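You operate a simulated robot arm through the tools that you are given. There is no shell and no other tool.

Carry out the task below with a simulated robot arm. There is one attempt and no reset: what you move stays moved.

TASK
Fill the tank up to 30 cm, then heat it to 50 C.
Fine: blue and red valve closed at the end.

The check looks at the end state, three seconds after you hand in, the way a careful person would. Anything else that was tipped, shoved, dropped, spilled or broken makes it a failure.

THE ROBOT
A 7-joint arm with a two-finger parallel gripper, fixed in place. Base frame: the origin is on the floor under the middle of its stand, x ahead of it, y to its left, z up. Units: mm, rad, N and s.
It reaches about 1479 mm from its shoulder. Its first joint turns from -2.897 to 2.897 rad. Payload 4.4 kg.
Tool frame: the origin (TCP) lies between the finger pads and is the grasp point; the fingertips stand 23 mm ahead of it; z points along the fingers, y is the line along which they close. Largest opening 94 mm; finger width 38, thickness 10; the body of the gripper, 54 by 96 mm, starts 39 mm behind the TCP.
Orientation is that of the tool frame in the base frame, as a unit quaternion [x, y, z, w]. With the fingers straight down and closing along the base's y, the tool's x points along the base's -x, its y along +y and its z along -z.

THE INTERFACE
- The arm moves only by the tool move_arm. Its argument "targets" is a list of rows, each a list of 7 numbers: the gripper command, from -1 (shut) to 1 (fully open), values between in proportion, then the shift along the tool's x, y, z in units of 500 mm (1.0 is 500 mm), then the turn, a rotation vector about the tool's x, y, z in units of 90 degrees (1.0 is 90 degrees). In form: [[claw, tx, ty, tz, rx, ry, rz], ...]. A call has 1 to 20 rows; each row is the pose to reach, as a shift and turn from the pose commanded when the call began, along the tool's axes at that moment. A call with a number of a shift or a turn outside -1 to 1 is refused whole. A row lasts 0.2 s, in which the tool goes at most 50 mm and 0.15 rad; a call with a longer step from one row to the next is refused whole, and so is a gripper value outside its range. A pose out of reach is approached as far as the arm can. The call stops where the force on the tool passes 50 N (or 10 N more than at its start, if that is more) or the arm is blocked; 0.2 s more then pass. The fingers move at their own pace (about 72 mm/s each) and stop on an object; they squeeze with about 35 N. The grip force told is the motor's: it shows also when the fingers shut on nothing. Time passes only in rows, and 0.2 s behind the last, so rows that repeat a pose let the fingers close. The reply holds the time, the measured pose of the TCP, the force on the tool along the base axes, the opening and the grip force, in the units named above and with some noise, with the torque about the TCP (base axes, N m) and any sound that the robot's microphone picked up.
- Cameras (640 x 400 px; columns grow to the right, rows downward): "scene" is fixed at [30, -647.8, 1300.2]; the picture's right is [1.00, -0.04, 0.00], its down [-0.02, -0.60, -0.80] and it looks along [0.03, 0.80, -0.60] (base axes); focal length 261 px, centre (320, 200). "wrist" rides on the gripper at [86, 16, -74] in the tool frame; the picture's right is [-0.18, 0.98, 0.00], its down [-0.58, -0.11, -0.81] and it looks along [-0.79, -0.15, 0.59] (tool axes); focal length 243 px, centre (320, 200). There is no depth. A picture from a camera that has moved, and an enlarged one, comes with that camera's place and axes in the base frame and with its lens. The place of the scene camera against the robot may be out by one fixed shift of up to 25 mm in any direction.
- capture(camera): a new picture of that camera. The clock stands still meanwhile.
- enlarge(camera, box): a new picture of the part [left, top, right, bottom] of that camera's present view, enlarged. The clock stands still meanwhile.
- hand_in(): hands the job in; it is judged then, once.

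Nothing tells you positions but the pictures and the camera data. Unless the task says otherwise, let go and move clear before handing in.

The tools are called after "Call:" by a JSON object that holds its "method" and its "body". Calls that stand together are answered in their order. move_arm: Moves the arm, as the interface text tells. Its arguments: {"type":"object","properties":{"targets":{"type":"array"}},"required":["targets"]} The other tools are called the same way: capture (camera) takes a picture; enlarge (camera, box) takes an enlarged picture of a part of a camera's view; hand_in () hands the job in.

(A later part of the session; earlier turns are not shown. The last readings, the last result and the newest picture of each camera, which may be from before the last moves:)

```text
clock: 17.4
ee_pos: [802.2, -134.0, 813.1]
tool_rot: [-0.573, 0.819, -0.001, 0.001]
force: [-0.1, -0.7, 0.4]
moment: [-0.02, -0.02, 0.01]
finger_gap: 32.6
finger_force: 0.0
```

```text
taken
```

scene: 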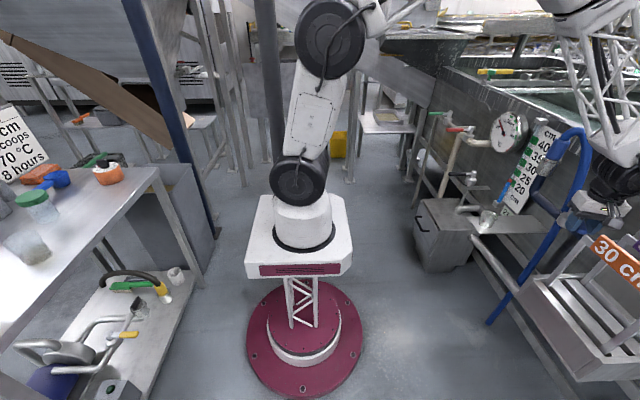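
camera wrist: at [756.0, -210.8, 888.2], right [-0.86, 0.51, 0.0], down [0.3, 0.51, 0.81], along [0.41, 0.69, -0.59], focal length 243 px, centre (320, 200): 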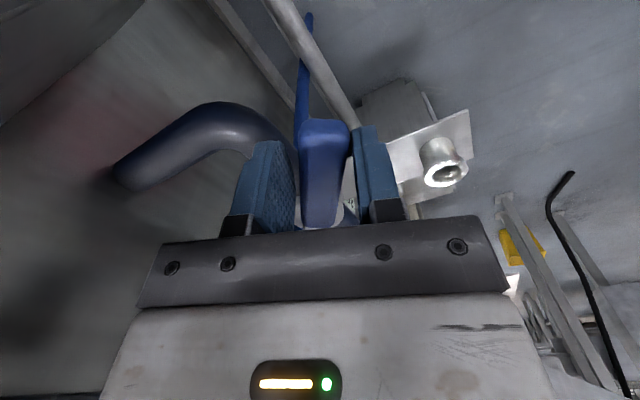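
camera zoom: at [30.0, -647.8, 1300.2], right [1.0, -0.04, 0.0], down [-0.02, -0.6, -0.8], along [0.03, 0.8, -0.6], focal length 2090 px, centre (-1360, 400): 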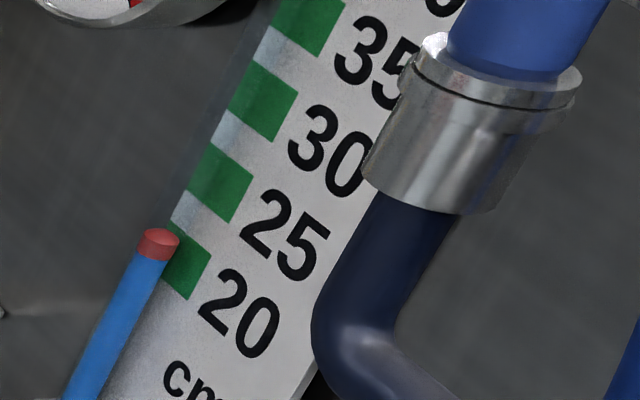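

The float rises at about 0.2 cm/s, slow enough to control. I'll keep waiting and checking.

Call:
{"method": "move_arm", "body": {"targets": [[-0.3, 0, 0, 0, 0, 0, 0], [-0.3, 0, 0, 0, 0, 0, 0], [-0.3, 0, 0, 0, 0, 0, 0], [-0.3, 0, 0, 0, 0, 0, 0], [-0.3, 0, 0, 0, 0, 0, 0], [-0.3, 0, 0, 0, 0, 0, 0], [-0.3, 0, 0, 0, 0, 0, 0], [-0.3, 0, 0, 0, 0, 0, 0], [-0.3, 0, 0, 0, 0, 0, 0], [-0.3, 0, 0, 0, 0, 0, 0], [-0.3, 0, 0, 0, 0, 0, 0], [-0.3, 0, 0, 0, 0, 0, 0], [-0.3, 0, 0, 0, 0, 0, 0], [-0.3, 0, 0, 0, 0, 0, 0], [-0.3, 0, 0, 0, 0, 0, 0], [-0.3, 0, 0, 0, 0, 0, 0], [-0.3, 0, 0, 0, 0, 0, 0], [-0.3, 0, 0, 0, 0, 0, 0], [-0.3, 0, 0, 0, 0, 0, 0], [-0.3, 0, 0, 0, 0, 0, 0]]}}

Call:
{"method": "enlarge", "body": {"camera": "scene", "box": [490, 110, 610, 210]}}

```text
clock: 21.6
ee_pos: [800.8, -134.3, 814.1]
tool_rot: [-0.572, 0.82, -0.001, 0.001]
force: [0.1, 0.7, 0.1]
moment: [0.02, -0.04, -0.01]
finger_gap: 32.7
finger_force: 0.0
```

```text
4.00 times, centred on (550, 160) of scene
camera zoom: at [30.0, -647.8, 1300.2], right [1.0, -0.04, 0.0], down [-0.02, -0.6, -0.8], along [0.03, 0.8, -0.6], focal length 1045 px, centre (-600, 360)
```

zoom: 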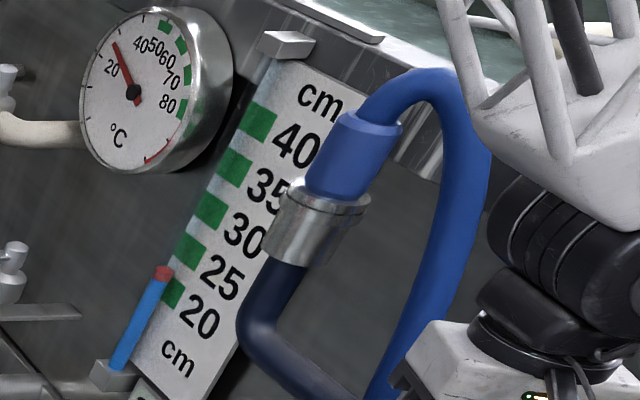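

The level is now above 21 and the needle has dipped slightly as cold water enters. I'll continue filling.

Call:
{"method": "move_arm", "body": {"targets": [[-0.3, 0, 0, 0, 0, 0, 0], [-0.3, 0, 0, 0, 0, 0, 0], [-0.3, 0, 0, 0, 0, 0, 0], [-0.3, 0, 0, 0, 0, 0, 0], [-0.3, 0, 0, 0, 0, 0, 0], [-0.3, 0, 0, 0, 0, 0, 0], [-0.3, 0, 0, 0, 0, 0, 0], [-0.3, 0, 0, 0, 0, 0, 0], [-0.3, 0, 0, 0, 0, 0, 0], [-0.3, 0, 0, 0, 0, 0, 0], [-0.3, 0, 0, 0, 0, 0, 0], [-0.3, 0, 0, 0, 0, 0, 0], [-0.3, 0, 0, 0, 0, 0, 0], [-0.3, 0, 0, 0, 0, 0, 0], [-0.3, 0, 0, 0, 0, 0, 0], [-0.3, 0, 0, 0, 0, 0, 0], [-0.3, 0, 0, 0, 0, 0, 0], [-0.3, 0, 0, 0, 0, 0, 0], [-0.3, 0, 0, 0, 0, 0, 0], [-0.3, 0, 0, 0, 0, 0, 0]]}}

Call:
{"method": "enlarge", "body": {"camera": "scene", "box": [500, 150, 560, 200]}}

```text
clock: 25.8
ee_pos: [802.4, -135.1, 812.7]
tool_rot: [-0.573, 0.82, 0.0, 0.002]
force: [0.3, 0.3, 0.1]
moment: [0.03, -0.03, -0.01]
finger_gap: 32.6
finger_force: 0.1
```

```text
8.00 times, centred on (530, 175) of scene
camera zoom: at [30.0, -647.8, 1300.2], right [1.0, -0.04, 0.0], down [-0.02, -0.6, -0.8], along [0.03, 0.8, -0.6], focal length 2090 px, centre (-1360, 400)
```

zoom: 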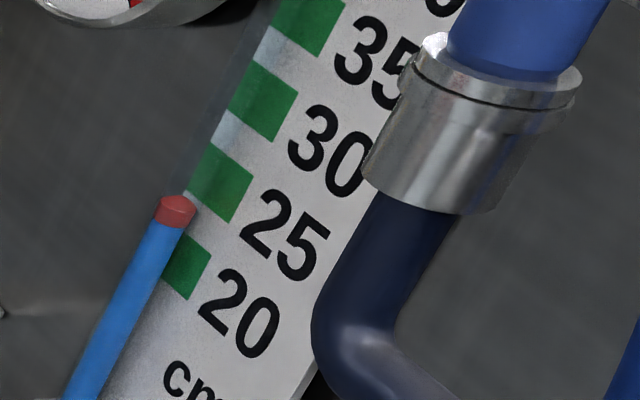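

About 22.8 cm now, rising at about 0.24 cm/s. I'll keep filling and check around 27 cm.

Call:
{"method": "move_arm", "body": {"targets": [[-0.3, 0, 0, 0, 0, 0, 0], [-0.3, 0, 0, 0, 0, 0, 0], [-0.3, 0, 0, 0, 0, 0, 0], [-0.3, 0, 0, 0, 0, 0, 0], [-0.3, 0, 0, 0, 0, 0, 0], [-0.3, 0, 0, 0, 0, 0, 0], [-0.3, 0, 0, 0, 0, 0, 0], [-0.3, 0, 0, 0, 0, 0, 0], [-0.3, 0, 0, 0, 0, 0, 0], [-0.3, 0, 0, 0, 0, 0, 0], [-0.3, 0, 0, 0, 0, 0, 0], [-0.3, 0, 0, 0, 0, 0, 0], [-0.3, 0, 0, 0, 0, 0, 0], [-0.3, 0, 0, 0, 0, 0, 0], [-0.3, 0, 0, 0, 0, 0, 0], [-0.3, 0, 0, 0, 0, 0, 0], [-0.3, 0, 0, 0, 0, 0, 0], [-0.3, 0, 0, 0, 0, 0, 0], [-0.3, 0, 0, 0, 0, 0, 0], [-0.3, 0, 0, 0, 0, 0, 0]]}}

Call:
{"method": "enlarge", "body": {"camera": "scene", "box": [490, 110, 610, 210]}}

```text
clock: 30.0
ee_pos: [802.2, -133.9, 813.8]
tool_rot: [-0.572, 0.82, 0.0, 0.001]
force: [0.4, 0.6, -0.5]
moment: [-0.01, 0.02, 0.04]
finger_gap: 32.8
finger_force: 0.1
```

```text
4.00 times, centred on (550, 160) of scene
camera zoom: at [30.0, -647.8, 1300.2], right [1.0, -0.04, 0.0], down [-0.02, -0.6, -0.8], along [0.03, 0.8, -0.6], focal length 1045 px, centre (-600, 360)
```

zoom: 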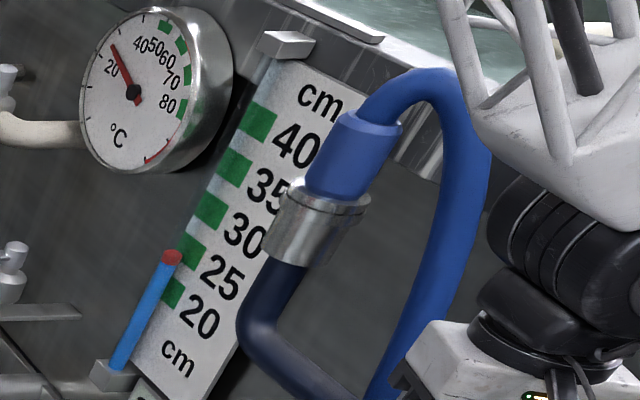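

Call:
{"method": "move_arm", "body": {"targets": [[-0.3, 0, 0, 0, 0, 0, 0], [-0.3, 0, 0, 0, 0, 0, 0], [-0.3, 0, 0, 0, 0, 0, 0], [-0.3, 0, 0, 0, 0, 0, 0], [-0.3, 0, 0, 0, 0, 0, 0], [-0.3, 0, 0, 0, 0, 0, 0], [-0.3, 0, 0, 0, 0, 0, 0], [-0.3, 0, 0, 0, 0, 0, 0], [-0.3, 0, 0, 0, 0, 0, 0], [-0.3, 0, 0, 0, 0, 0, 0], [-0.3, 0, 0, 0, 0, 0, 0], [-0.3, 0, 0, 0, 0, 0, 0], [-0.3, 0, 0, 0, 0, 0, 0], [-0.3, 0, 0, 0, 0, 0, 0], [-0.3, 0, 0, 0, 0, 0, 0], [-0.3, 0, 0, 0, 0, 0, 0], [-0.3, 0, 0, 0, 0, 0, 0], [-0.3, 0, 0, 0, 0, 0, 0], [-0.3, 0, 0, 0, 0, 0, 0], [-0.3, 0, 0, 0, 0, 0, 0]]}}

Call:
{"method": "enlarge", "body": {"camera": "scene", "box": [500, 150, 560, 200]}}

```text
clock: 34.2
ee_pos: [802.1, -135.2, 813.0]
tool_rot: [-0.573, 0.82, 0.0, 0.002]
force: [-0.1, -0.8, 0.0]
moment: [-0.02, 0.01, 0.01]
finger_gap: 32.8
finger_force: 0.0
```

```text
8.00 times, centred on (530, 175) of scene
camera zoom: at [30.0, -647.8, 1300.2], right [1.0, -0.04, 0.0], down [-0.02, -0.6, -0.8], along [0.03, 0.8, -0.6], focal length 2090 px, centre (-1360, 400)
```

zoom: 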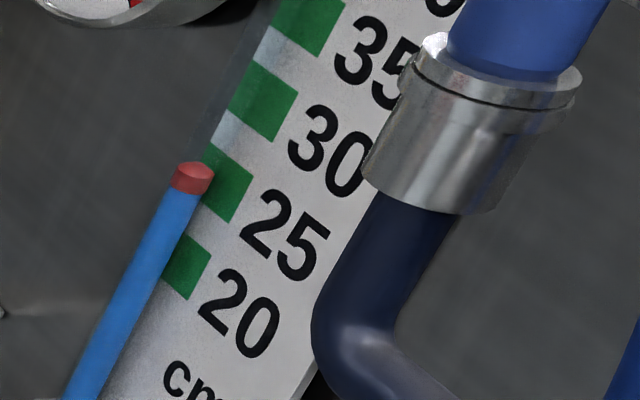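

By the float's shift it has gained about 5 cm, so roughly 25 cm. I'll fill to about 27.5 cm, close, and then read the scale from the front before topping up.

Call:
{"method": "move_arm", "body": {"targets": [[-0.3, 0, 0, 0, 0, 0, 0], [-0.3, 0, 0, 0, 0, 0, 0], [-0.3, 0, 0, 0, 0, 0, 0], [-0.3, 0, 0, 0, 0, 0, 0], [-0.3, 0, 0, 0, 0, 0, 0], [-0.3, 0, 0, 0, 0, 0, 0], [-0.3, 0, 0, 0, 0, 0, 0], [-0.3, 0, 0, 0, 0, 0, 0], [-0.3, 0, 0, 0, 0, 0, 0], [-0.3, 0, 0, 0, 0, 0, 0], [-0.3, 0, 0, 0, 0, 0, 0], [-0.3, 0, 0, 0, 0, 0, 0], [-0.3, 0, 0, 0, 0, 0, 0], [-0.3, 0, 0, 0, 0, 0, 0], [-0.3, 0, 0, 0, 0, 0, 0], [-0.3, 0, 0, 0, 0, 0, 0], [-0.3, 0, 0, 0, 0, 0, 0], [-0.3, 0, 0, 0, 0, 0, 0], [-0.3, 0, 0, 0, 0, 0, 0], [-0.3, 0, 0, 0, 0, 0, 0]]}}

Call:
{"method": "enlarge", "body": {"camera": "scene", "box": [500, 150, 560, 200]}}

```text
clock: 38.4
ee_pos: [802.3, -134.7, 812.3]
tool_rot: [-0.572, 0.82, -0.001, 0.002]
force: [0.4, 0.0, -0.5]
moment: [-0.01, 0.0, -0.02]
finger_gap: 32.9
finger_force: 0.0
```

```text
8.00 times, centred on (530, 175) of scene
camera zoom: at [30.0, -647.8, 1300.2], right [1.0, -0.04, 0.0], down [-0.02, -0.6, -0.8], along [0.03, 0.8, -0.6], focal length 2090 px, centre (-1360, 400)
```

zoom: 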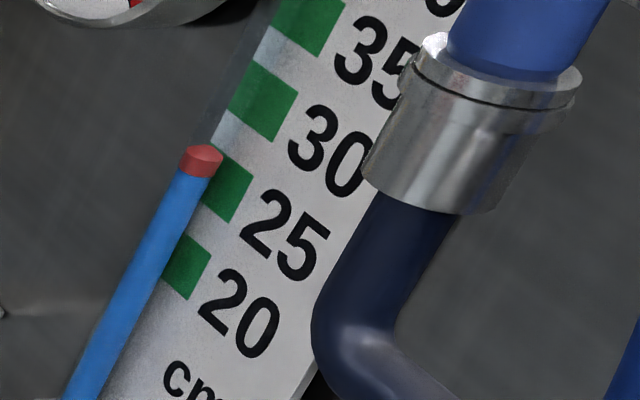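

Call:
{"method": "move_arm", "body": {"targets": [[-0.3, 0, 0, 0, 0, 0, 0], [-0.3, 0, 0, 0, 0, 0, 0], [-0.3, 0, 0, 0, 0, 0, 0], [-0.3, 0, 0, 0, 0, 0, 0], [-0.3, 0, 0, 0, 0, 0, 0], [-0.3, 0, 0, 0, 0, 0, 0], [-0.3, 0, 0, 0, 0, 0, 0], [-0.3, 0, 0, 0, 0, 0, 0], [-0.3, 0, 0, 0, 0, 0, 0], [-0.3, 0, 0, 0, 0, 0, 0], [-0.3, 0, 0, 0, 0, 0, 0], [-0.3, 0, 0, 0, 0, 0, 0], [-0.3, 0, 0, 0, 0, 0, 0], [-0.3, 0, 0, 0, 0, 0, 0], [-0.3, 0, 0, 0, 0, 0, 0], [-0.3, 0, 0, 0, 0, 0, 0]]}}

Call:
{"method": "enlarge", "body": {"camera": "scene", "box": [500, 150, 560, 200]}}

Call:
{"method": "enlarge", "body": {"camera": "scene", "box": [480, 100, 540, 150]}}

```text
clock: 41.8
ee_pos: [801.7, -135.0, 813.1]
tool_rot: [-0.573, 0.82, -0.001, 0.002]
force: [0.3, -0.7, -0.7]
moment: [0.0, 0.0, 0.0]
finger_gap: 32.9
finger_force: 0.0
```

```text
8.00 times, centred on (530, 175) of scene
camera zoom: at [30.0, -647.8, 1300.2], right [1.0, -0.04, 0.0], down [-0.02, -0.6, -0.8], along [0.03, 0.8, -0.6], focal length 2090 px, centre (-1360, 400)
```

zoom: 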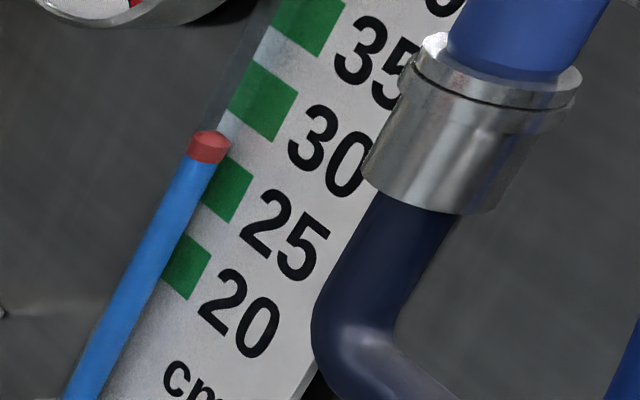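

```text
8.00 times, centred on (510, 125) of scene
camera zoom: at [30.0, -647.8, 1300.2], right [1.0, -0.04, 0.0], down [-0.02, -0.6, -0.8], along [0.03, 0.8, -0.6], focal length 2090 px, centre (-1200, 800)
```

zoom: 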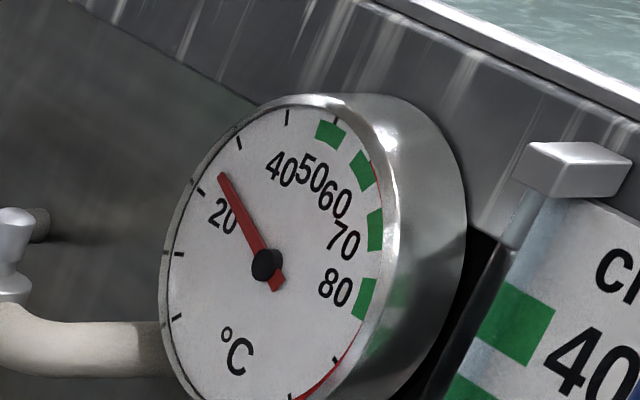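

The reading is about 26.8 cm. I'll now close the blue valve by reversing the arc and then read the scale from the front.

Call:
{"method": "move_arm", "body": {"targets": [[-0.3, -0.0016, 0.0223, 0, 0, 0, 0.089], [-0.3, -0.0062, 0.0441, 0, 0, 0, 0.178], [-0.3, -0.0138, 0.0651, 0, 0, 0, 0.267], [-0.3, -0.0243, 0.0848, 0, 0, 0, 0.356], [-0.3, -0.0374, 0.1029, 0, 0, 0, 0.444], [-0.3, -0.0529, 0.1189, 0, 0, 0, 0.533], [-0.3, -0.0705, 0.1327, 0, 0, 0, 0.622], [-0.3, -0.0899, 0.1438, 0, 0, 0, 0.711], [-0.3, -0.1053, 0.1504, 0, 0, 0, 0.778], [-0.3, -0.1159, 0.1538, 0, 0, 0, 0.822], [-0.3, -0.1213, 0.1553, 0, 0, 0, 0.844]]}}

Call:
{"method": "capture", "body": {"camera": "wrist"}}

Call:
{"method": "enlarge", "body": {"camera": "scene", "box": [490, 110, 640, 230]}}

```text
clock: 44.2
ee_pos: [751.8, -51.5, 814.8]
tool_rot: [0.054, 0.999, 0.001, 0.001]
force: [1.2, -18.4, 7.6]
moment: [-0.35, 0.12, 0.35]
finger_gap: 41.1
finger_force: 9.1
```

```text
taken
camera wrist: at [666.2, -27.2, 889.5], right [0.29, 0.96, 0.0], down [0.56, -0.17, 0.81], along [0.77, -0.23, -0.59], focal length 243 px, centre (320, 200)
```

wrist: 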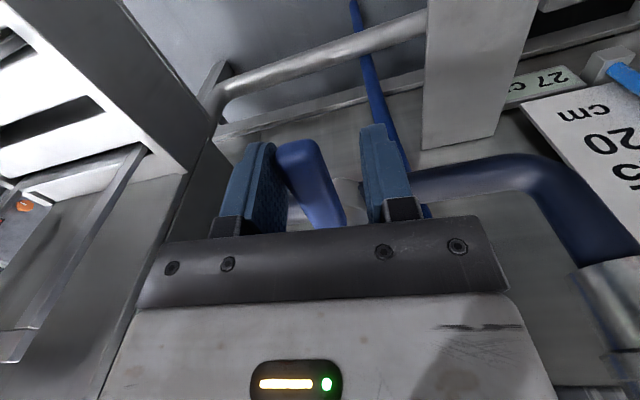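

```text
3.33 times, centred on (565, 170) of scene
camera zoom: at [30.0, -647.8, 1300.2], right [1.0, -0.04, 0.0], down [-0.02, -0.6, -0.8], along [0.03, 0.8, -0.6], focal length 871 px, centre (-497, 300)
```

zoom: 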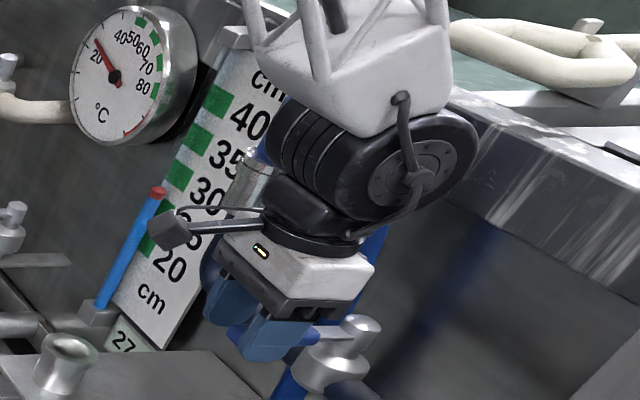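

The small plate under the scale is a live readout, now showing "27 cm", and the valve is back at its closed stop. I'll ease off the lever and read the display closely.

Call:
{"method": "move_arm", "body": {"targets": [[-0.1, 0, -0.015, 0, 0, 0, -0.06], [-0.1, 0, -0.015, 0, 0, 0, -0.06], [-0.1, 0, -0.015, 0, 0, 0, -0.06]]}}

Call:
{"method": "enlarge", "body": {"camera": "scene", "box": [490, 190, 550, 240]}}

Call:
{"method": "enlarge", "body": {"camera": "scene", "box": [500, 150, 560, 200]}}

Call:
{"method": "enlarge", "body": {"camera": "wrist", "box": [480, 40, 640, 200]}}

```text
clock: 45.0
ee_pos: [750.8, -59.3, 814.0]
tool_rot: [0.006, 1.0, 0.001, 0.001]
force: [0.4, -0.2, -0.2]
moment: [0.01, 0.02, 0.01]
finger_gap: 42.2
finger_force: 0.0
```

```text
8.00 times, centred on (520, 215) of scene
camera zoom: at [30.0, -647.8, 1300.2], right [1.0, -0.04, 0.0], down [-0.02, -0.6, -0.8], along [0.03, 0.8, -0.6], focal length 2090 px, centre (-1280, 80)
```

zoom: 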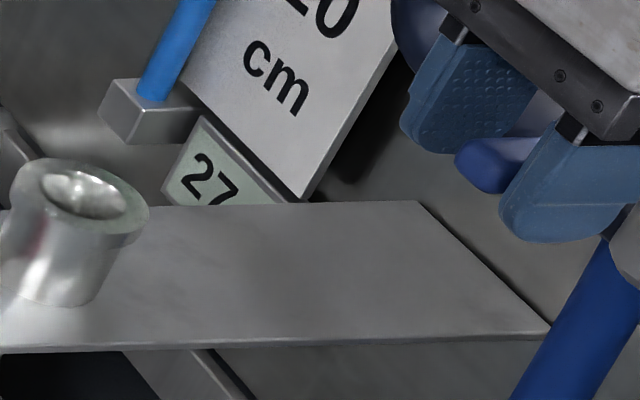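

```text
8.00 times, centred on (530, 175) of scene
camera zoom: at [30.0, -647.8, 1300.2], right [1.0, -0.04, 0.0], down [-0.02, -0.6, -0.8], along [0.03, 0.8, -0.6], focal length 2090 px, centre (-1360, 400)
```

zoom: 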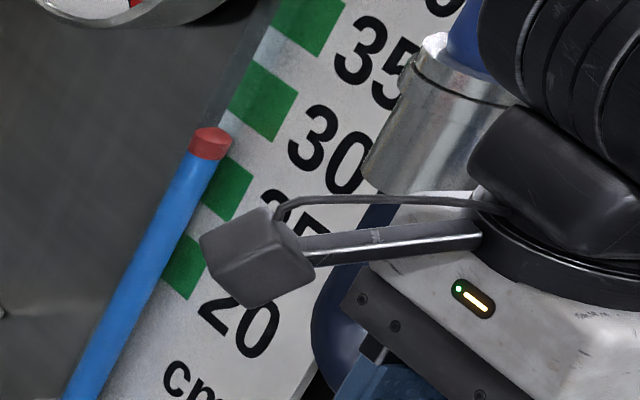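

```text
2.50 times, centred on (560, 120) of wrist
camera zoom: at [663.3, -41.7, 888.8], right [0.2, 0.98, 0.0], down [0.58, -0.12, 0.81], along [0.79, -0.16, -0.59], focal length 606 px, centre (-280, 400)
```

zoom: 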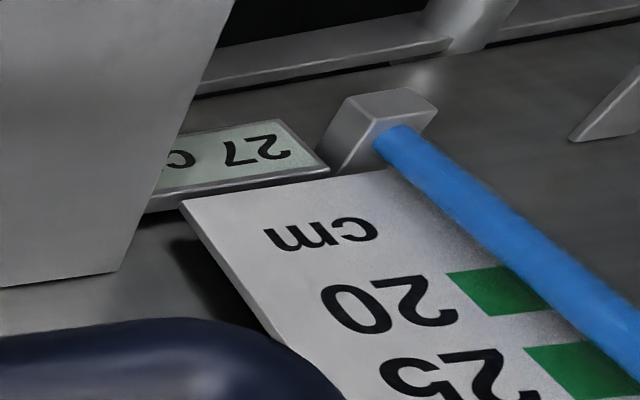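

The readout says 27 cm and agrees with the float. I'll reopen the valve for the remaining 3 cm, watching both.

Call:
{"method": "move_arm", "body": {"targets": [[-0.3, 0, 0, 0, 0, 0, 0], [-0.3, -0.0016, -0.0223, 0, 0, 0, -0.089], [-0.3, -0.0062, -0.0441, 0, 0, 0, -0.178], [-0.3, -0.0138, -0.0651, 0, 0, 0, -0.267], [-0.3, -0.0243, -0.0848, 0, 0, 0, -0.356], [-0.3, -0.0374, -0.1029, 0, 0, 0, -0.444], [-0.3, -0.0529, -0.1189, 0, 0, 0, -0.533], [-0.3, -0.0705, -0.1327, 0, 0, 0, -0.622], [-0.3, -0.0899, -0.1438, 0, 0, 0, -0.711], [-0.3, -0.1053, -0.1504, 0, 0, 0, -0.778], [-0.3, -0.1053, -0.1504, 0, 0, 0, -0.778], [-0.3, -0.1053, -0.1504, 0, 0, 0, -0.778], [-0.3, -0.1053, -0.1504, 0, 0, 0, -0.778], [-0.3, -0.1053, -0.1504, 0, 0, 0, -0.778], [-0.3, -0.1053, -0.1504, 0, 0, 0, -0.778], [-0.3, -0.1053, -0.1504, 0, 0, 0, -0.778], [-0.3, -0.1053, -0.1504, 0, 0, 0, -0.778], [-0.3, -0.1053, -0.1504, 0, 0, 0, -0.778]]}}

Call:
{"method": "enlarge", "body": {"camera": "scene", "box": [500, 150, 560, 200]}}

Call:
{"method": "enlarge", "body": {"camera": "scene", "box": [490, 190, 550, 240]}}

```text
clock: 48.8
ee_pos: [802.4, -133.9, 814.4]
tool_rot: [-0.568, 0.823, 0.0, 0.001]
force: [1.5, 0.6, -0.1]
moment: [0.0, 0.0, 0.04]
finger_gap: 32.8
finger_force: 0.1
```

```text
8.00 times, centred on (530, 175) of scene
camera zoom: at [30.0, -647.8, 1300.2], right [1.0, -0.04, 0.0], down [-0.02, -0.6, -0.8], along [0.03, 0.8, -0.6], focal length 2090 px, centre (-1360, 400)
```

zoom: 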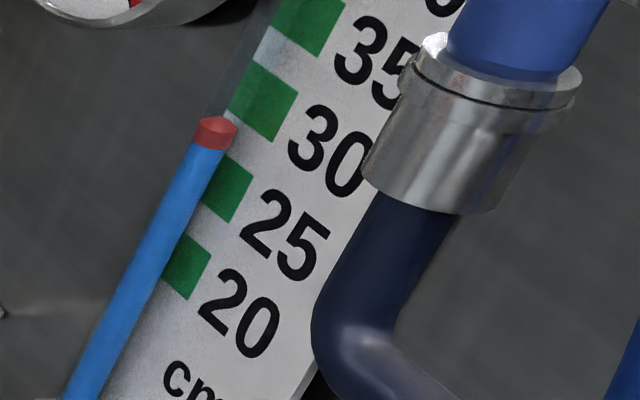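

```text
8.00 times, centred on (520, 215) of scene
camera zoom: at [30.0, -647.8, 1300.2], right [1.0, -0.04, 0.0], down [-0.02, -0.6, -0.8], along [0.03, 0.8, -0.6], focal length 2090 px, centre (-1280, 80)
```

zoom: 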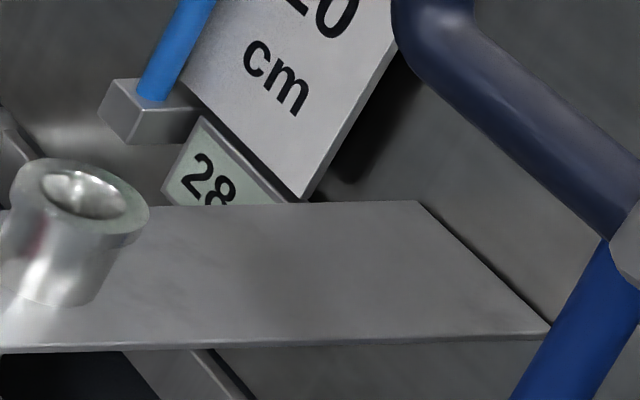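

Level is about 27.7 and the display shows 28, so it rounds. I'll find the 28 to 29 switch to calibrate the timing.

Call:
{"method": "move_arm", "body": {"targets": [[-0.3, 0, 0, 0, 0, 0, 0], [-0.3, 0, 0, 0, 0, 0, 0], [-0.3, 0, 0, 0, 0, 0, 0], [-0.3, 0, 0, 0, 0, 0, 0], [-0.3, 0, 0, 0, 0, 0, 0], [-0.3, 0, 0, 0, 0, 0, 0], [-0.3, 0, 0, 0, 0, 0, 0], [-0.3, 0, 0, 0, 0, 0, 0], [-0.3, 0, 0, 0, 0, 0, 0], [-0.3, 0, 0, 0, 0, 0, 0], [-0.3, 0, 0, 0, 0, 0, 0], [-0.3, 0, 0, 0, 0, 0, 0], [-0.3, 0, 0, 0, 0, 0, 0]]}}

Call:
{"method": "enlarge", "body": {"camera": "scene", "box": [500, 150, 560, 200]}}

Call:
{"method": "enlarge", "body": {"camera": "scene", "box": [490, 190, 550, 240]}}

```text
clock: 51.6
ee_pos: [802.2, -133.7, 813.5]
tool_rot: [-0.568, 0.823, -0.001, 0.002]
force: [0.2, 1.2, 0.2]
moment: [0.01, 0.05, 0.03]
finger_gap: 33.1
finger_force: 0.2
```

```text
8.00 times, centred on (530, 175) of scene
camera zoom: at [30.0, -647.8, 1300.2], right [1.0, -0.04, 0.0], down [-0.02, -0.6, -0.8], along [0.03, 0.8, -0.6], focal length 2090 px, centre (-1360, 400)
```

zoom: 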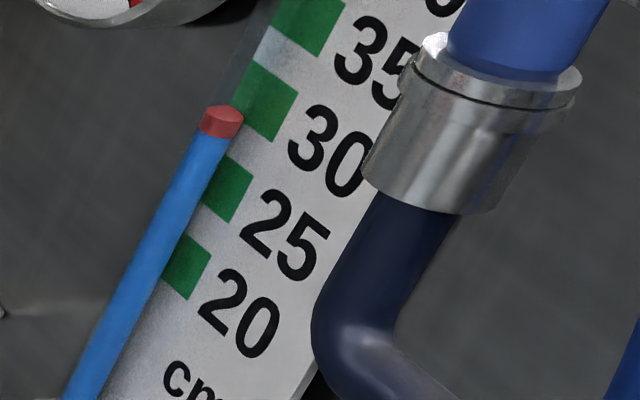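

```text
8.00 times, centred on (520, 215) of scene
camera zoom: at [30.0, -647.8, 1300.2], right [1.0, -0.04, 0.0], down [-0.02, -0.6, -0.8], along [0.03, 0.8, -0.6], focal length 2090 px, centre (-1280, 80)
```

zoom: 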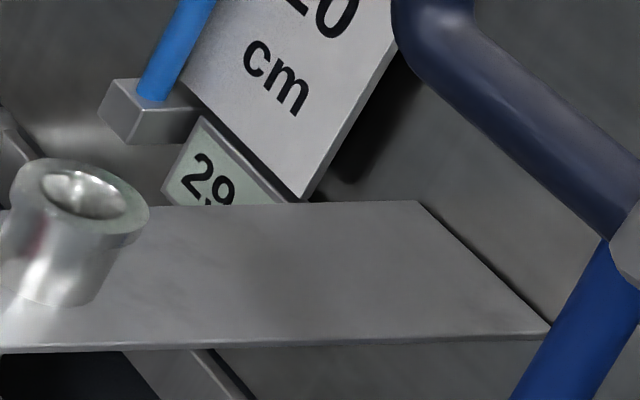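

The display now reads 29. I can't yet tell whether it rounds or truncates, so I'll close the valve here and read the float against the scale from straight in front before the last top-up.

Call:
{"method": "move_arm", "body": {"targets": [[-0.3, -0.0016, 0.0223, 0, 0, 0, 0.089], [-0.3, -0.0062, 0.0441, 0, 0, 0, 0.178], [-0.3, -0.0138, 0.0651, 0, 0, 0, 0.267], [-0.3, -0.0243, 0.0848, 0, 0, 0, 0.356], [-0.3, -0.0374, 0.1029, 0, 0, 0, 0.444], [-0.3, -0.0529, 0.1189, 0, 0, 0, 0.533], [-0.3, -0.0705, 0.1327, 0, 0, 0, 0.622], [-0.3, -0.0899, 0.1438, 0, 0, 0, 0.711], [-0.3, -0.1053, 0.1504, 0, 0, 0, 0.778], [-0.3, -0.1159, 0.1538, 0, 0, 0, 0.822], [-0.3, -0.1213, 0.1553, 0, 0, 0, 0.844], [0, -0.1083, 0.1403, 0, 0, 0, 0.784], [0.3, -0.1083, 0.1403, 0, 0, 0, 0.784], [0.3, -0.1083, 0.1403, 0, 0, 0, 0.784]]}}

Call:
{"method": "capture", "body": {"camera": "wrist"}}

Call:
{"method": "enlarge", "body": {"camera": "scene", "box": [490, 190, 550, 240]}}

```text
clock: 54.6
ee_pos: [754.7, -58.2, 813.3]
tool_rot: [0.01, 1.0, 0.001, 0.001]
force: [1.0, -0.8, -0.5]
moment: [-0.01, -0.01, -0.02]
finger_gap: 60.9
finger_force: 0.1
```

```text
taken
camera wrist: at [667.8, -41.0, 888.6], right [0.2, 0.98, 0.0], down [0.58, -0.12, 0.81], along [0.79, -0.16, -0.59], focal length 243 px, centre (320, 200)
```

wrist: 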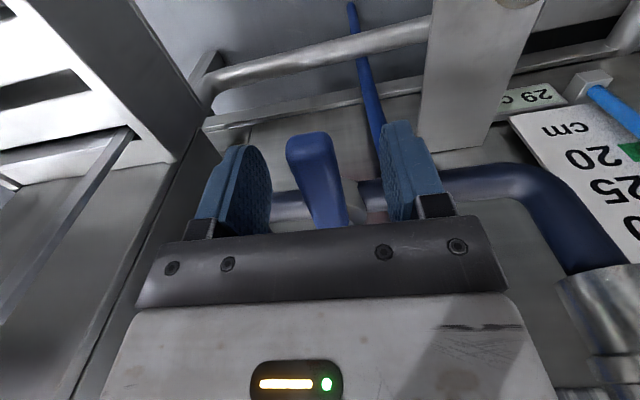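

```text
8.00 times, centred on (520, 215) of scene
camera zoom: at [30.0, -647.8, 1300.2], right [1.0, -0.04, 0.0], down [-0.02, -0.6, -0.8], along [0.03, 0.8, -0.6], focal length 2090 px, centre (-1280, 80)
```

zoom: 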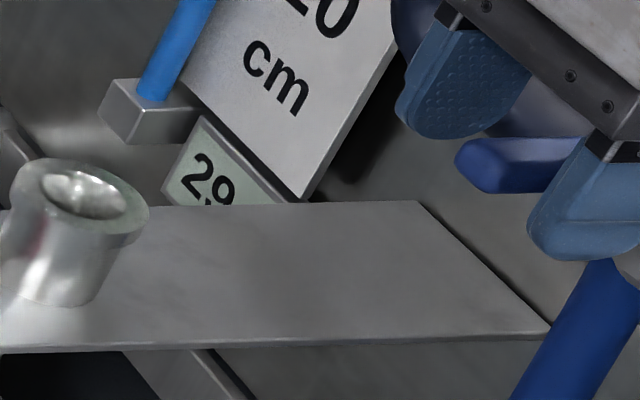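

The blue valve is closed with the display at 29 cm. I'll slide back off the lever and lower the wrist camera to the float's height to read it without parallax.

Call:
{"method": "move_arm", "body": {"targets": [[0.3, 0.06, 0, 0, 0, 0, 0], [0.3, 0.14, 0, 0, 0, 0, 0], [0.3, 0.22, 0.01, 0, 0, 0, 0], [0.3, 0.3, 0.04, 0.02, 0, 0, 0], [0.3, 0.36, 0.07, 0.07, 0, 0, 0], [0.3, 0.39, 0.076, 0.14, 0, 0, 0], [0.3, 0.39, 0.076, 0.186, 0, 0, 0], [0.3, 0.39, 0.076, 0.186, 0, 0, 0]]}}

Call:
{"method": "capture", "body": {"camera": "wrist"}}

Call:
{"method": "enlarge", "body": {"camera": "wrist", "box": [540, 240, 640, 400]}}

Call:
{"method": "capture", "body": {"camera": "scene"}}

Call:
{"method": "enlarge", "body": {"camera": "scene", "box": [500, 150, 560, 200]}}

```text
clock: 56.4
ee_pos: [560.1, -16.0, 720.4]
tool_rot: [0.011, 1.0, 0.001, 0.001]
force: [0.0, 1.0, 0.0]
moment: [-0.01, 0.0, 0.05]
finger_gap: 61.1
finger_force: 0.2
```

```text
taken
camera wrist: at [473.4, 1.1, 795.3], right [0.2, 0.98, 0.0], down [0.58, -0.12, 0.81], along [0.79, -0.16, -0.59], focal length 243 px, centre (320, 200)
```

wrist: 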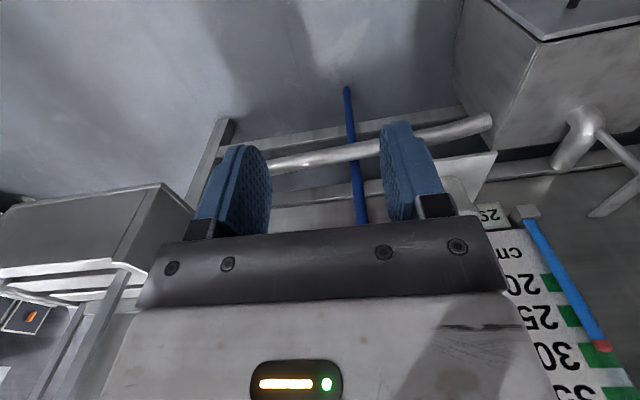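

```text
2.50 times, centred on (590, 320) of wrist
camera zoom: at [473.4, 1.1, 795.3], right [0.2, 0.98, 0.0], down [0.58, -0.12, 0.81], along [0.79, -0.16, -0.59], focal length 606 px, centre (-355, -100)
```

zoom: 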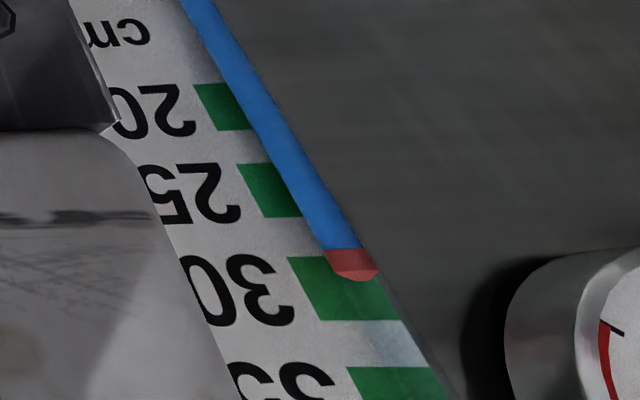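

```text
taken
```

scene: 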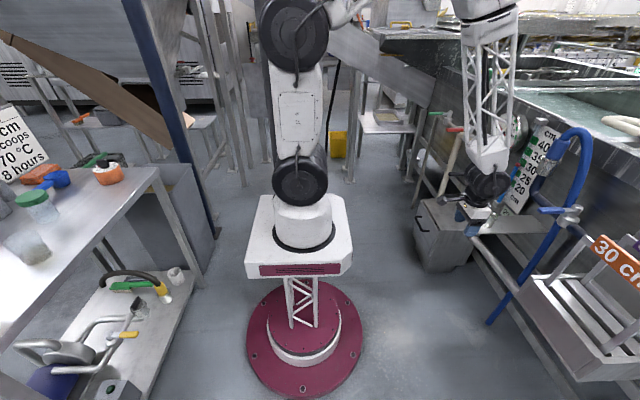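

```text
8.00 times, centred on (530, 175) of scene
camera zoom: at [30.0, -647.8, 1300.2], right [1.0, -0.04, 0.0], down [-0.02, -0.6, -0.8], along [0.03, 0.8, -0.6], focal length 2090 px, centre (-1360, 400)
```

zoom: 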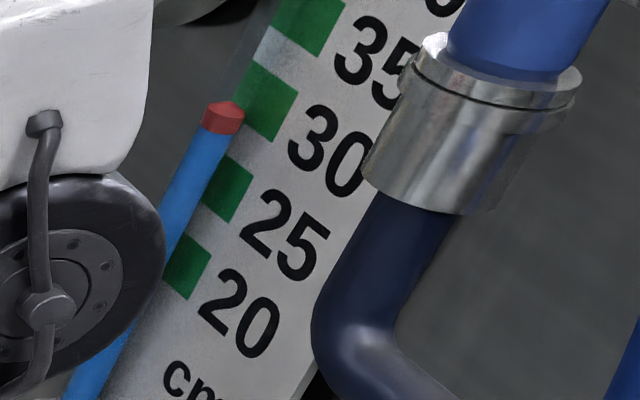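

In this level view the red cap sits around the 29–30 marks while the display reads 29. I'll zoom in tighter to judge which part of the cap corresponds to the reading.

Call:
{"method": "enlarge", "body": {"camera": "wrist", "box": [570, 300, 630, 370]}}

Call:
{"method": "enlarge", "body": {"camera": "wrist", "box": [540, 250, 620, 350]}}

Call:
{"method": "enlarge", "body": {"camera": "wrist", "box": [470, 190, 560, 240]}}

```text
5.71 times, centred on (600, 335) of wrist
camera zoom: at [473.4, 1.1, 795.3], right [0.2, 0.98, 0.0], down [0.58, -0.12, 0.81], along [0.79, -0.16, -0.59], focal length 1386 px, centre (-1280, -571)
```

zoom: 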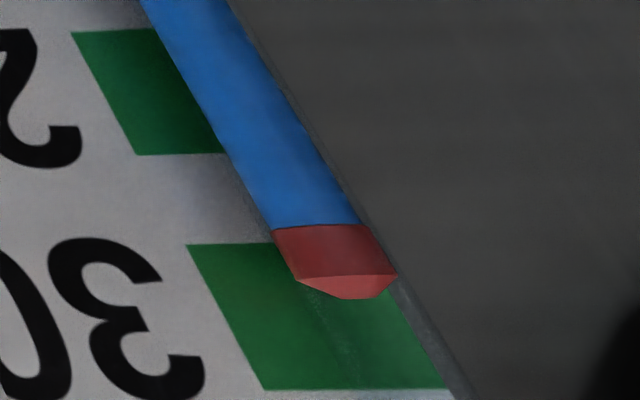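

```text
4.00 times, centred on (580, 300) of wrist
camera zoom: at [473.4, 1.1, 795.3], right [0.2, 0.98, 0.0], down [0.58, -0.12, 0.81], along [0.79, -0.16, -0.59], focal length 970 px, centre (-720, -200)
```

zoom: 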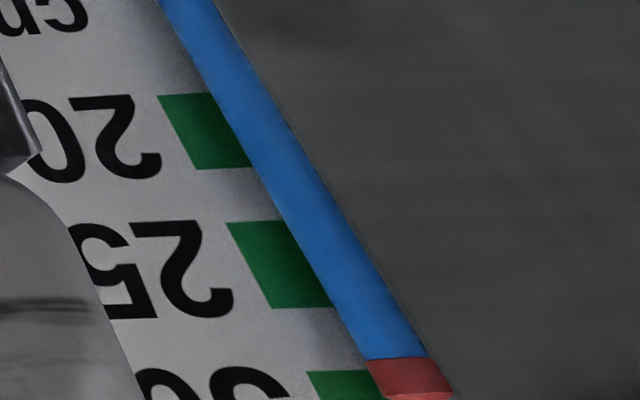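

```text
7.11 times, centred on (515, 215) of wrist
camera zoom: at [473.4, 1.1, 795.3], right [0.2, 0.98, 0.0], down [0.58, -0.12, 0.81], along [0.79, -0.16, -0.59], focal length 1725 px, centre (-1067, 93)
```

zoom: 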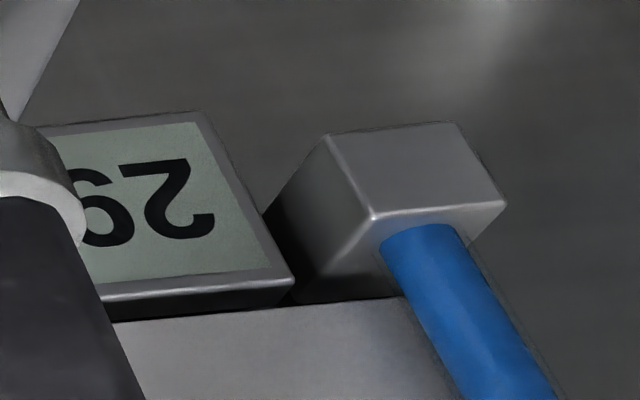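

The cap spans about 28.5–29.5 cm with its middle at 29.0, which matches the display rounding. I need about 1.0 cm more, so I'll return to the lever for a short top-up.

Call:
{"method": "move_arm", "body": {"targets": [[0.3, 0, 0, -0.08, 0, 0, 0], [0.3, 0, -0.04, -0.15, 0, 0, 0], [0.3, -0.04, -0.0776, -0.1866, 0, 0, -0.014], [0.3, -0.12, -0.0776, -0.1866, 0, 0, -0.014], [0.3, -0.2, -0.0776, -0.1866, 0, 0, -0.014], [0.3, -0.26, -0.0776, -0.1866, 0, 0, -0.014], [0.3, -0.32, -0.0776, -0.1866, 0, 0, -0.014], [0.3, -0.3847, -0.0776, -0.1866, 0, 0, -0.014], [0.3, -0.3847, -0.0776, -0.1866, 0, 0, -0.014]]}}

Call:
{"method": "capture", "body": {"camera": "wrist"}}

Call:
{"method": "enlarge", "body": {"camera": "scene", "box": [500, 150, 560, 200]}}

```text
clock: 58.4
ee_pos: [753.5, -58.7, 811.9]
tool_rot: [-0.001, 1.0, 0.001, 0.001]
force: [0.4, -0.5, 1.1]
moment: [0.05, -0.01, 0.01]
finger_gap: 61.0
finger_force: 0.2
```

```text
taken
camera wrist: at [665.6, -44.7, 887.7], right [0.18, 0.98, 0.0], down [0.58, -0.11, 0.81], along [0.79, -0.15, -0.59], focal length 243 px, centre (320, 200)
```

wrist: 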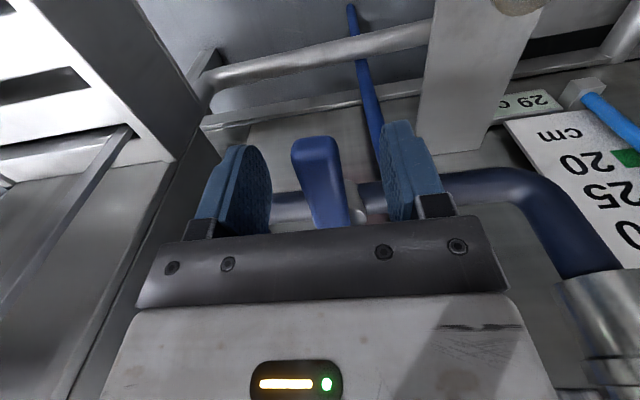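

```text
8.00 times, centred on (530, 175) of scene
camera zoom: at [30.0, -647.8, 1300.2], right [1.0, -0.04, 0.0], down [-0.02, -0.6, -0.8], along [0.03, 0.8, -0.6], focal length 2090 px, centre (-1360, 400)
```

zoom: 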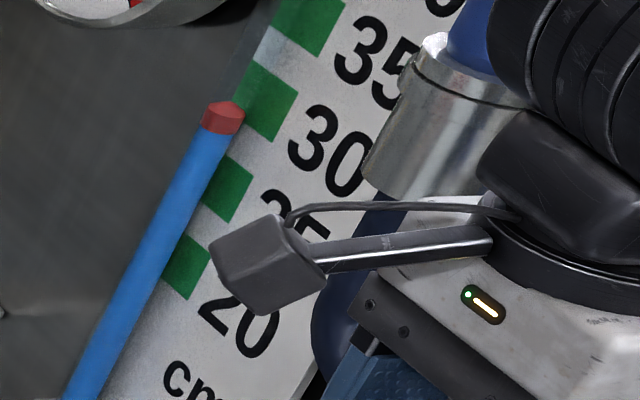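

The level has held steady, so the valve was fully shut. Opening again for a brief hold.

Call:
{"method": "move_arm", "body": {"targets": [[-0.3, 0, 0, 0, 0, 0, 0], [-0.3, 0, 0, 0, 0, 0, 0], [-0.3, -0.0016, -0.0223, 0, 0, 0, -0.089], [-0.3, -0.0062, -0.0441, 0, 0, 0, -0.178], [-0.3, -0.0138, -0.0651, 0, 0, 0, -0.267], [-0.3, -0.0243, -0.0848, 0, 0, 0, -0.356], [-0.3, -0.0374, -0.1029, 0, 0, 0, -0.444], [-0.3, -0.0529, -0.1189, 0, 0, 0, -0.533], [-0.3, -0.0705, -0.1327, 0, 0, 0, -0.622], [-0.3, -0.0899, -0.1438, 0, 0, 0, -0.711], [-0.3, -0.1053, -0.1504, 0, 0, 0, -0.778], [-0.3, -0.1053, -0.1504, 0, 0, 0, -0.778], [-0.3, -0.1053, -0.1504, 0, 0, 0, -0.778], [-0.3, -0.1053, -0.1504, 0, 0, 0, -0.778]]}}

Call:
{"method": "enlarge", "body": {"camera": "scene", "box": [500, 150, 560, 200]}}

Call:
{"method": "enlarge", "body": {"camera": "scene", "box": [490, 190, 550, 240]}}

```text
clock: 61.4
ee_pos: [804.3, -134.5, 813.7]
tool_rot: [-0.574, 0.819, 0.0, 0.001]
force: [0.0, 0.1, 0.3]
moment: [-0.02, -0.01, 0.03]
finger_gap: 32.8
finger_force: 0.1
```

```text
8.00 times, centred on (530, 175) of scene
camera zoom: at [30.0, -647.8, 1300.2], right [1.0, -0.04, 0.0], down [-0.02, -0.6, -0.8], along [0.03, 0.8, -0.6], focal length 2090 px, centre (-1360, 400)
```

zoom: 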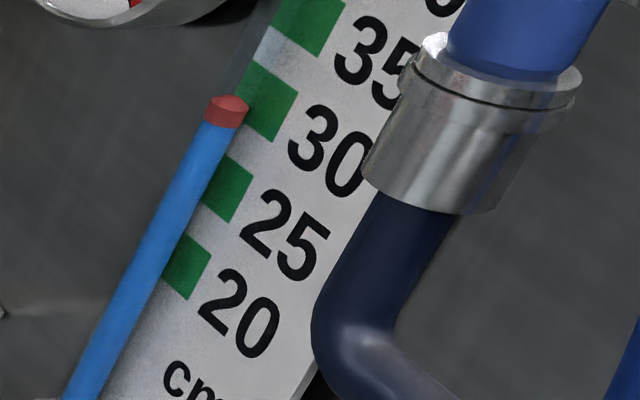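

```text
8.00 times, centred on (520, 215) of scene
camera zoom: at [30.0, -647.8, 1300.2], right [1.0, -0.04, 0.0], down [-0.02, -0.6, -0.8], along [0.03, 0.8, -0.6], focal length 2090 px, centre (-1280, 80)
```

zoom: 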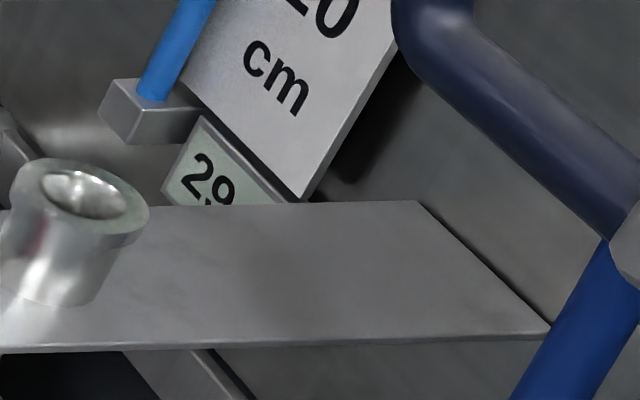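

About 29.3 now. I'll step in short waits and watch for the switch to 30.

Call:
{"method": "move_arm", "body": {"targets": [[-0.3, 0, 0, 0, 0, 0, 0], [-0.3, 0, 0, 0, 0, 0, 0], [-0.3, 0, 0, 0, 0, 0, 0]]}}

Call:
{"method": "enlarge", "body": {"camera": "scene", "box": [500, 150, 560, 200]}}

Call:
{"method": "enlarge", "body": {"camera": "scene", "box": [490, 190, 550, 240]}}

```text
clock: 62.2
ee_pos: [804.9, -135.1, 814.3]
tool_rot: [-0.574, 0.819, 0.0, 0.001]
force: [-0.4, 0.5, 0.0]
moment: [0.02, 0.02, -0.02]
finger_gap: 32.9
finger_force: 0.1
```

```text
8.00 times, centred on (530, 175) of scene
camera zoom: at [30.0, -647.8, 1300.2], right [1.0, -0.04, 0.0], down [-0.02, -0.6, -0.8], along [0.03, 0.8, -0.6], focal length 2090 px, centre (-1360, 400)
```

zoom: 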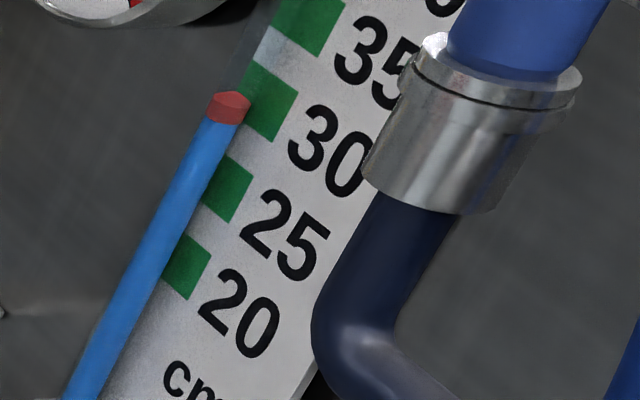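

```text
8.00 times, centred on (520, 215) of scene
camera zoom: at [30.0, -647.8, 1300.2], right [1.0, -0.04, 0.0], down [-0.02, -0.6, -0.8], along [0.03, 0.8, -0.6], focal length 2090 px, centre (-1280, 80)
```

zoom: 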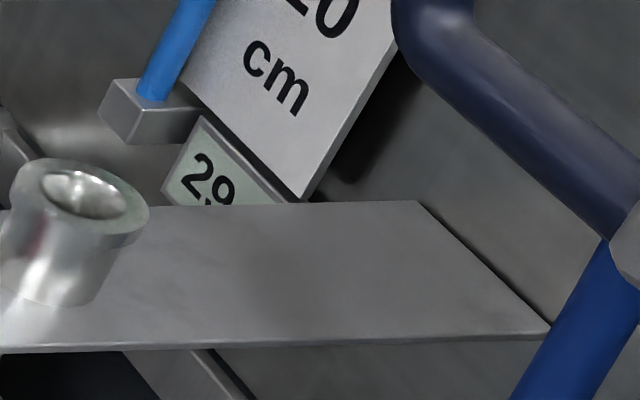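

Call:
{"method": "move_arm", "body": {"targets": [[-0.3, 0, 0, 0, 0, 0, 0]]}}

Call:
{"method": "enlarge", "body": {"camera": "scene", "box": [490, 190, 550, 240]}}

Call:
{"method": "enlarge", "body": {"camera": "scene", "box": [500, 150, 560, 200]}}

```text
clock: 62.6
ee_pos: [805.0, -135.2, 815.4]
tool_rot: [-0.575, 0.818, -0.001, 0.001]
force: [0.0, 0.5, 0.1]
moment: [0.01, -0.02, -0.01]
finger_gap: 32.8
finger_force: 0.1
```

```text
8.00 times, centred on (520, 215) of scene
camera zoom: at [30.0, -647.8, 1300.2], right [1.0, -0.04, 0.0], down [-0.02, -0.6, -0.8], along [0.03, 0.8, -0.6], focal length 2090 px, centre (-1280, 80)
```

zoom: 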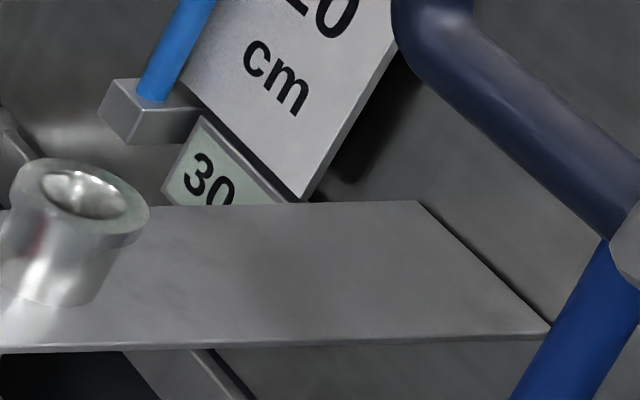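

```text
8.00 times, centred on (530, 175) of scene
camera zoom: at [30.0, -647.8, 1300.2], right [1.0, -0.04, 0.0], down [-0.02, -0.6, -0.8], along [0.03, 0.8, -0.6], focal length 2090 px, centre (-1360, 400)
```

zoom: 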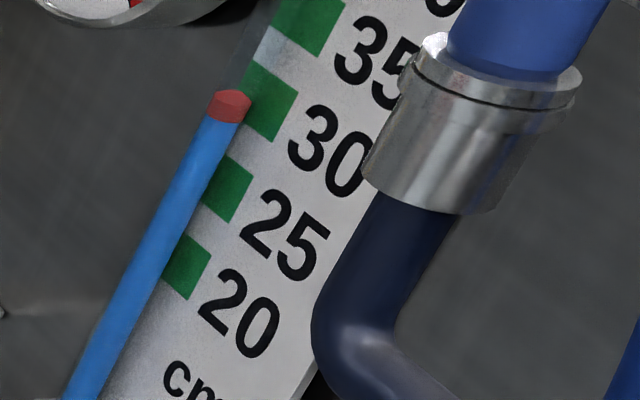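

The display just switched to 30, meaning about 29.5 cm. I'll hold a moment longer and then close, which should land close to 30.0.

Call:
{"method": "move_arm", "body": {"targets": [[-0.3, 0, 0, 0, 0, 0, 0], [-0.3, 0, 0, 0, 0, 0, 0], [-0.3, -0.0016, 0.0223, 0, 0, 0, 0.089], [-0.3, -0.0062, 0.0441, 0, 0, 0, 0.178], [-0.3, -0.0138, 0.0651, 0, 0, 0, 0.267], [-0.3, -0.0243, 0.0848, 0, 0, 0, 0.356], [-0.3, -0.0374, 0.1029, 0, 0, 0, 0.444], [-0.3, -0.0529, 0.1189, 0, 0, 0, 0.533], [-0.3, -0.0705, 0.1327, 0, 0, 0, 0.622], [-0.3, -0.0899, 0.1438, 0, 0, 0, 0.711], [-0.3, -0.1053, 0.1504, 0, 0, 0, 0.778], [-0.3, -0.1159, 0.1538, 0, 0, 0, 0.822], [-0.3, -0.1213, 0.1553, 0, 0, 0, 0.844], [0, -0.1083, 0.1403, 0, 0, 0, 0.784], [0.3, -0.1083, 0.1403, 0, 0, 0, 0.784], [0.3, -0.1083, 0.1403, 0, 0, 0, 0.784]]}}

Call:
{"method": "capture", "body": {"camera": "wrist"}}

Call:
{"method": "enlarge", "body": {"camera": "scene", "box": [490, 110, 640, 230]}}

Call:
{"method": "enlarge", "body": {"camera": "scene", "box": [500, 150, 560, 200]}}

```text
clock: 66.0
ee_pos: [757.5, -60.7, 814.0]
tool_rot: [0.004, 1.0, 0.001, 0.001]
force: [0.6, -0.2, 0.0]
moment: [-0.03, 0.02, 0.01]
finger_gap: 60.9
finger_force: 0.1
```

```text
taken
camera wrist: at [669.8, -43.8, 889.0], right [0.19, 0.98, 0.0], down [0.58, -0.11, 0.81], along [0.79, -0.15, -0.59], focal length 243 px, centre (320, 200)
```

wrist: 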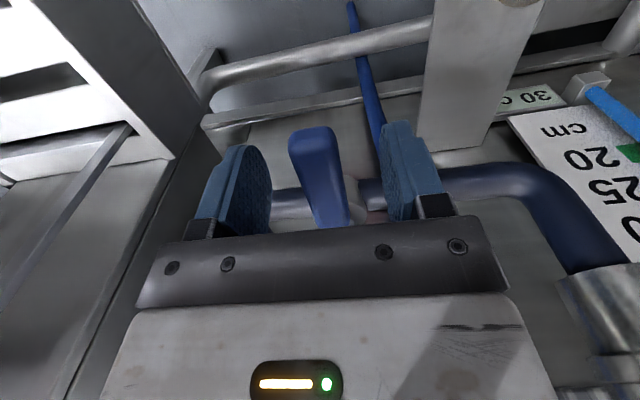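

```text
3.33 times, centred on (565, 170) of scene
camera zoom: at [30.0, -647.8, 1300.2], right [1.0, -0.04, 0.0], down [-0.02, -0.6, -0.8], along [0.03, 0.8, -0.6], focal length 871 px, centre (-497, 300)
```

zoom: 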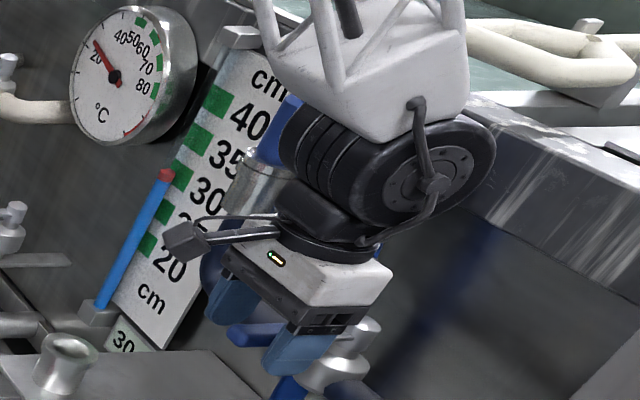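

```text
8.00 times, centred on (530, 175) of scene
camera zoom: at [30.0, -647.8, 1300.2], right [1.0, -0.04, 0.0], down [-0.02, -0.6, -0.8], along [0.03, 0.8, -0.6], focal length 2090 px, centre (-1360, 400)
```

zoom: 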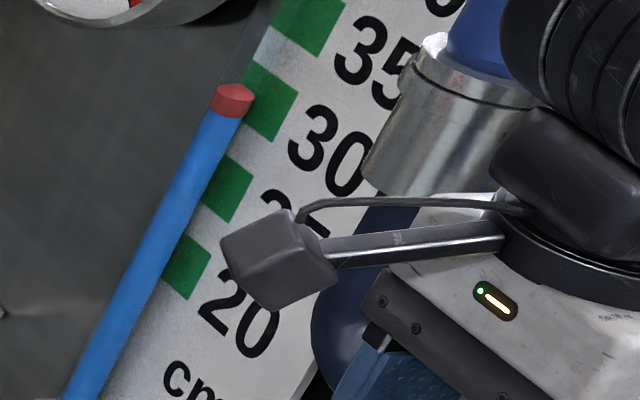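

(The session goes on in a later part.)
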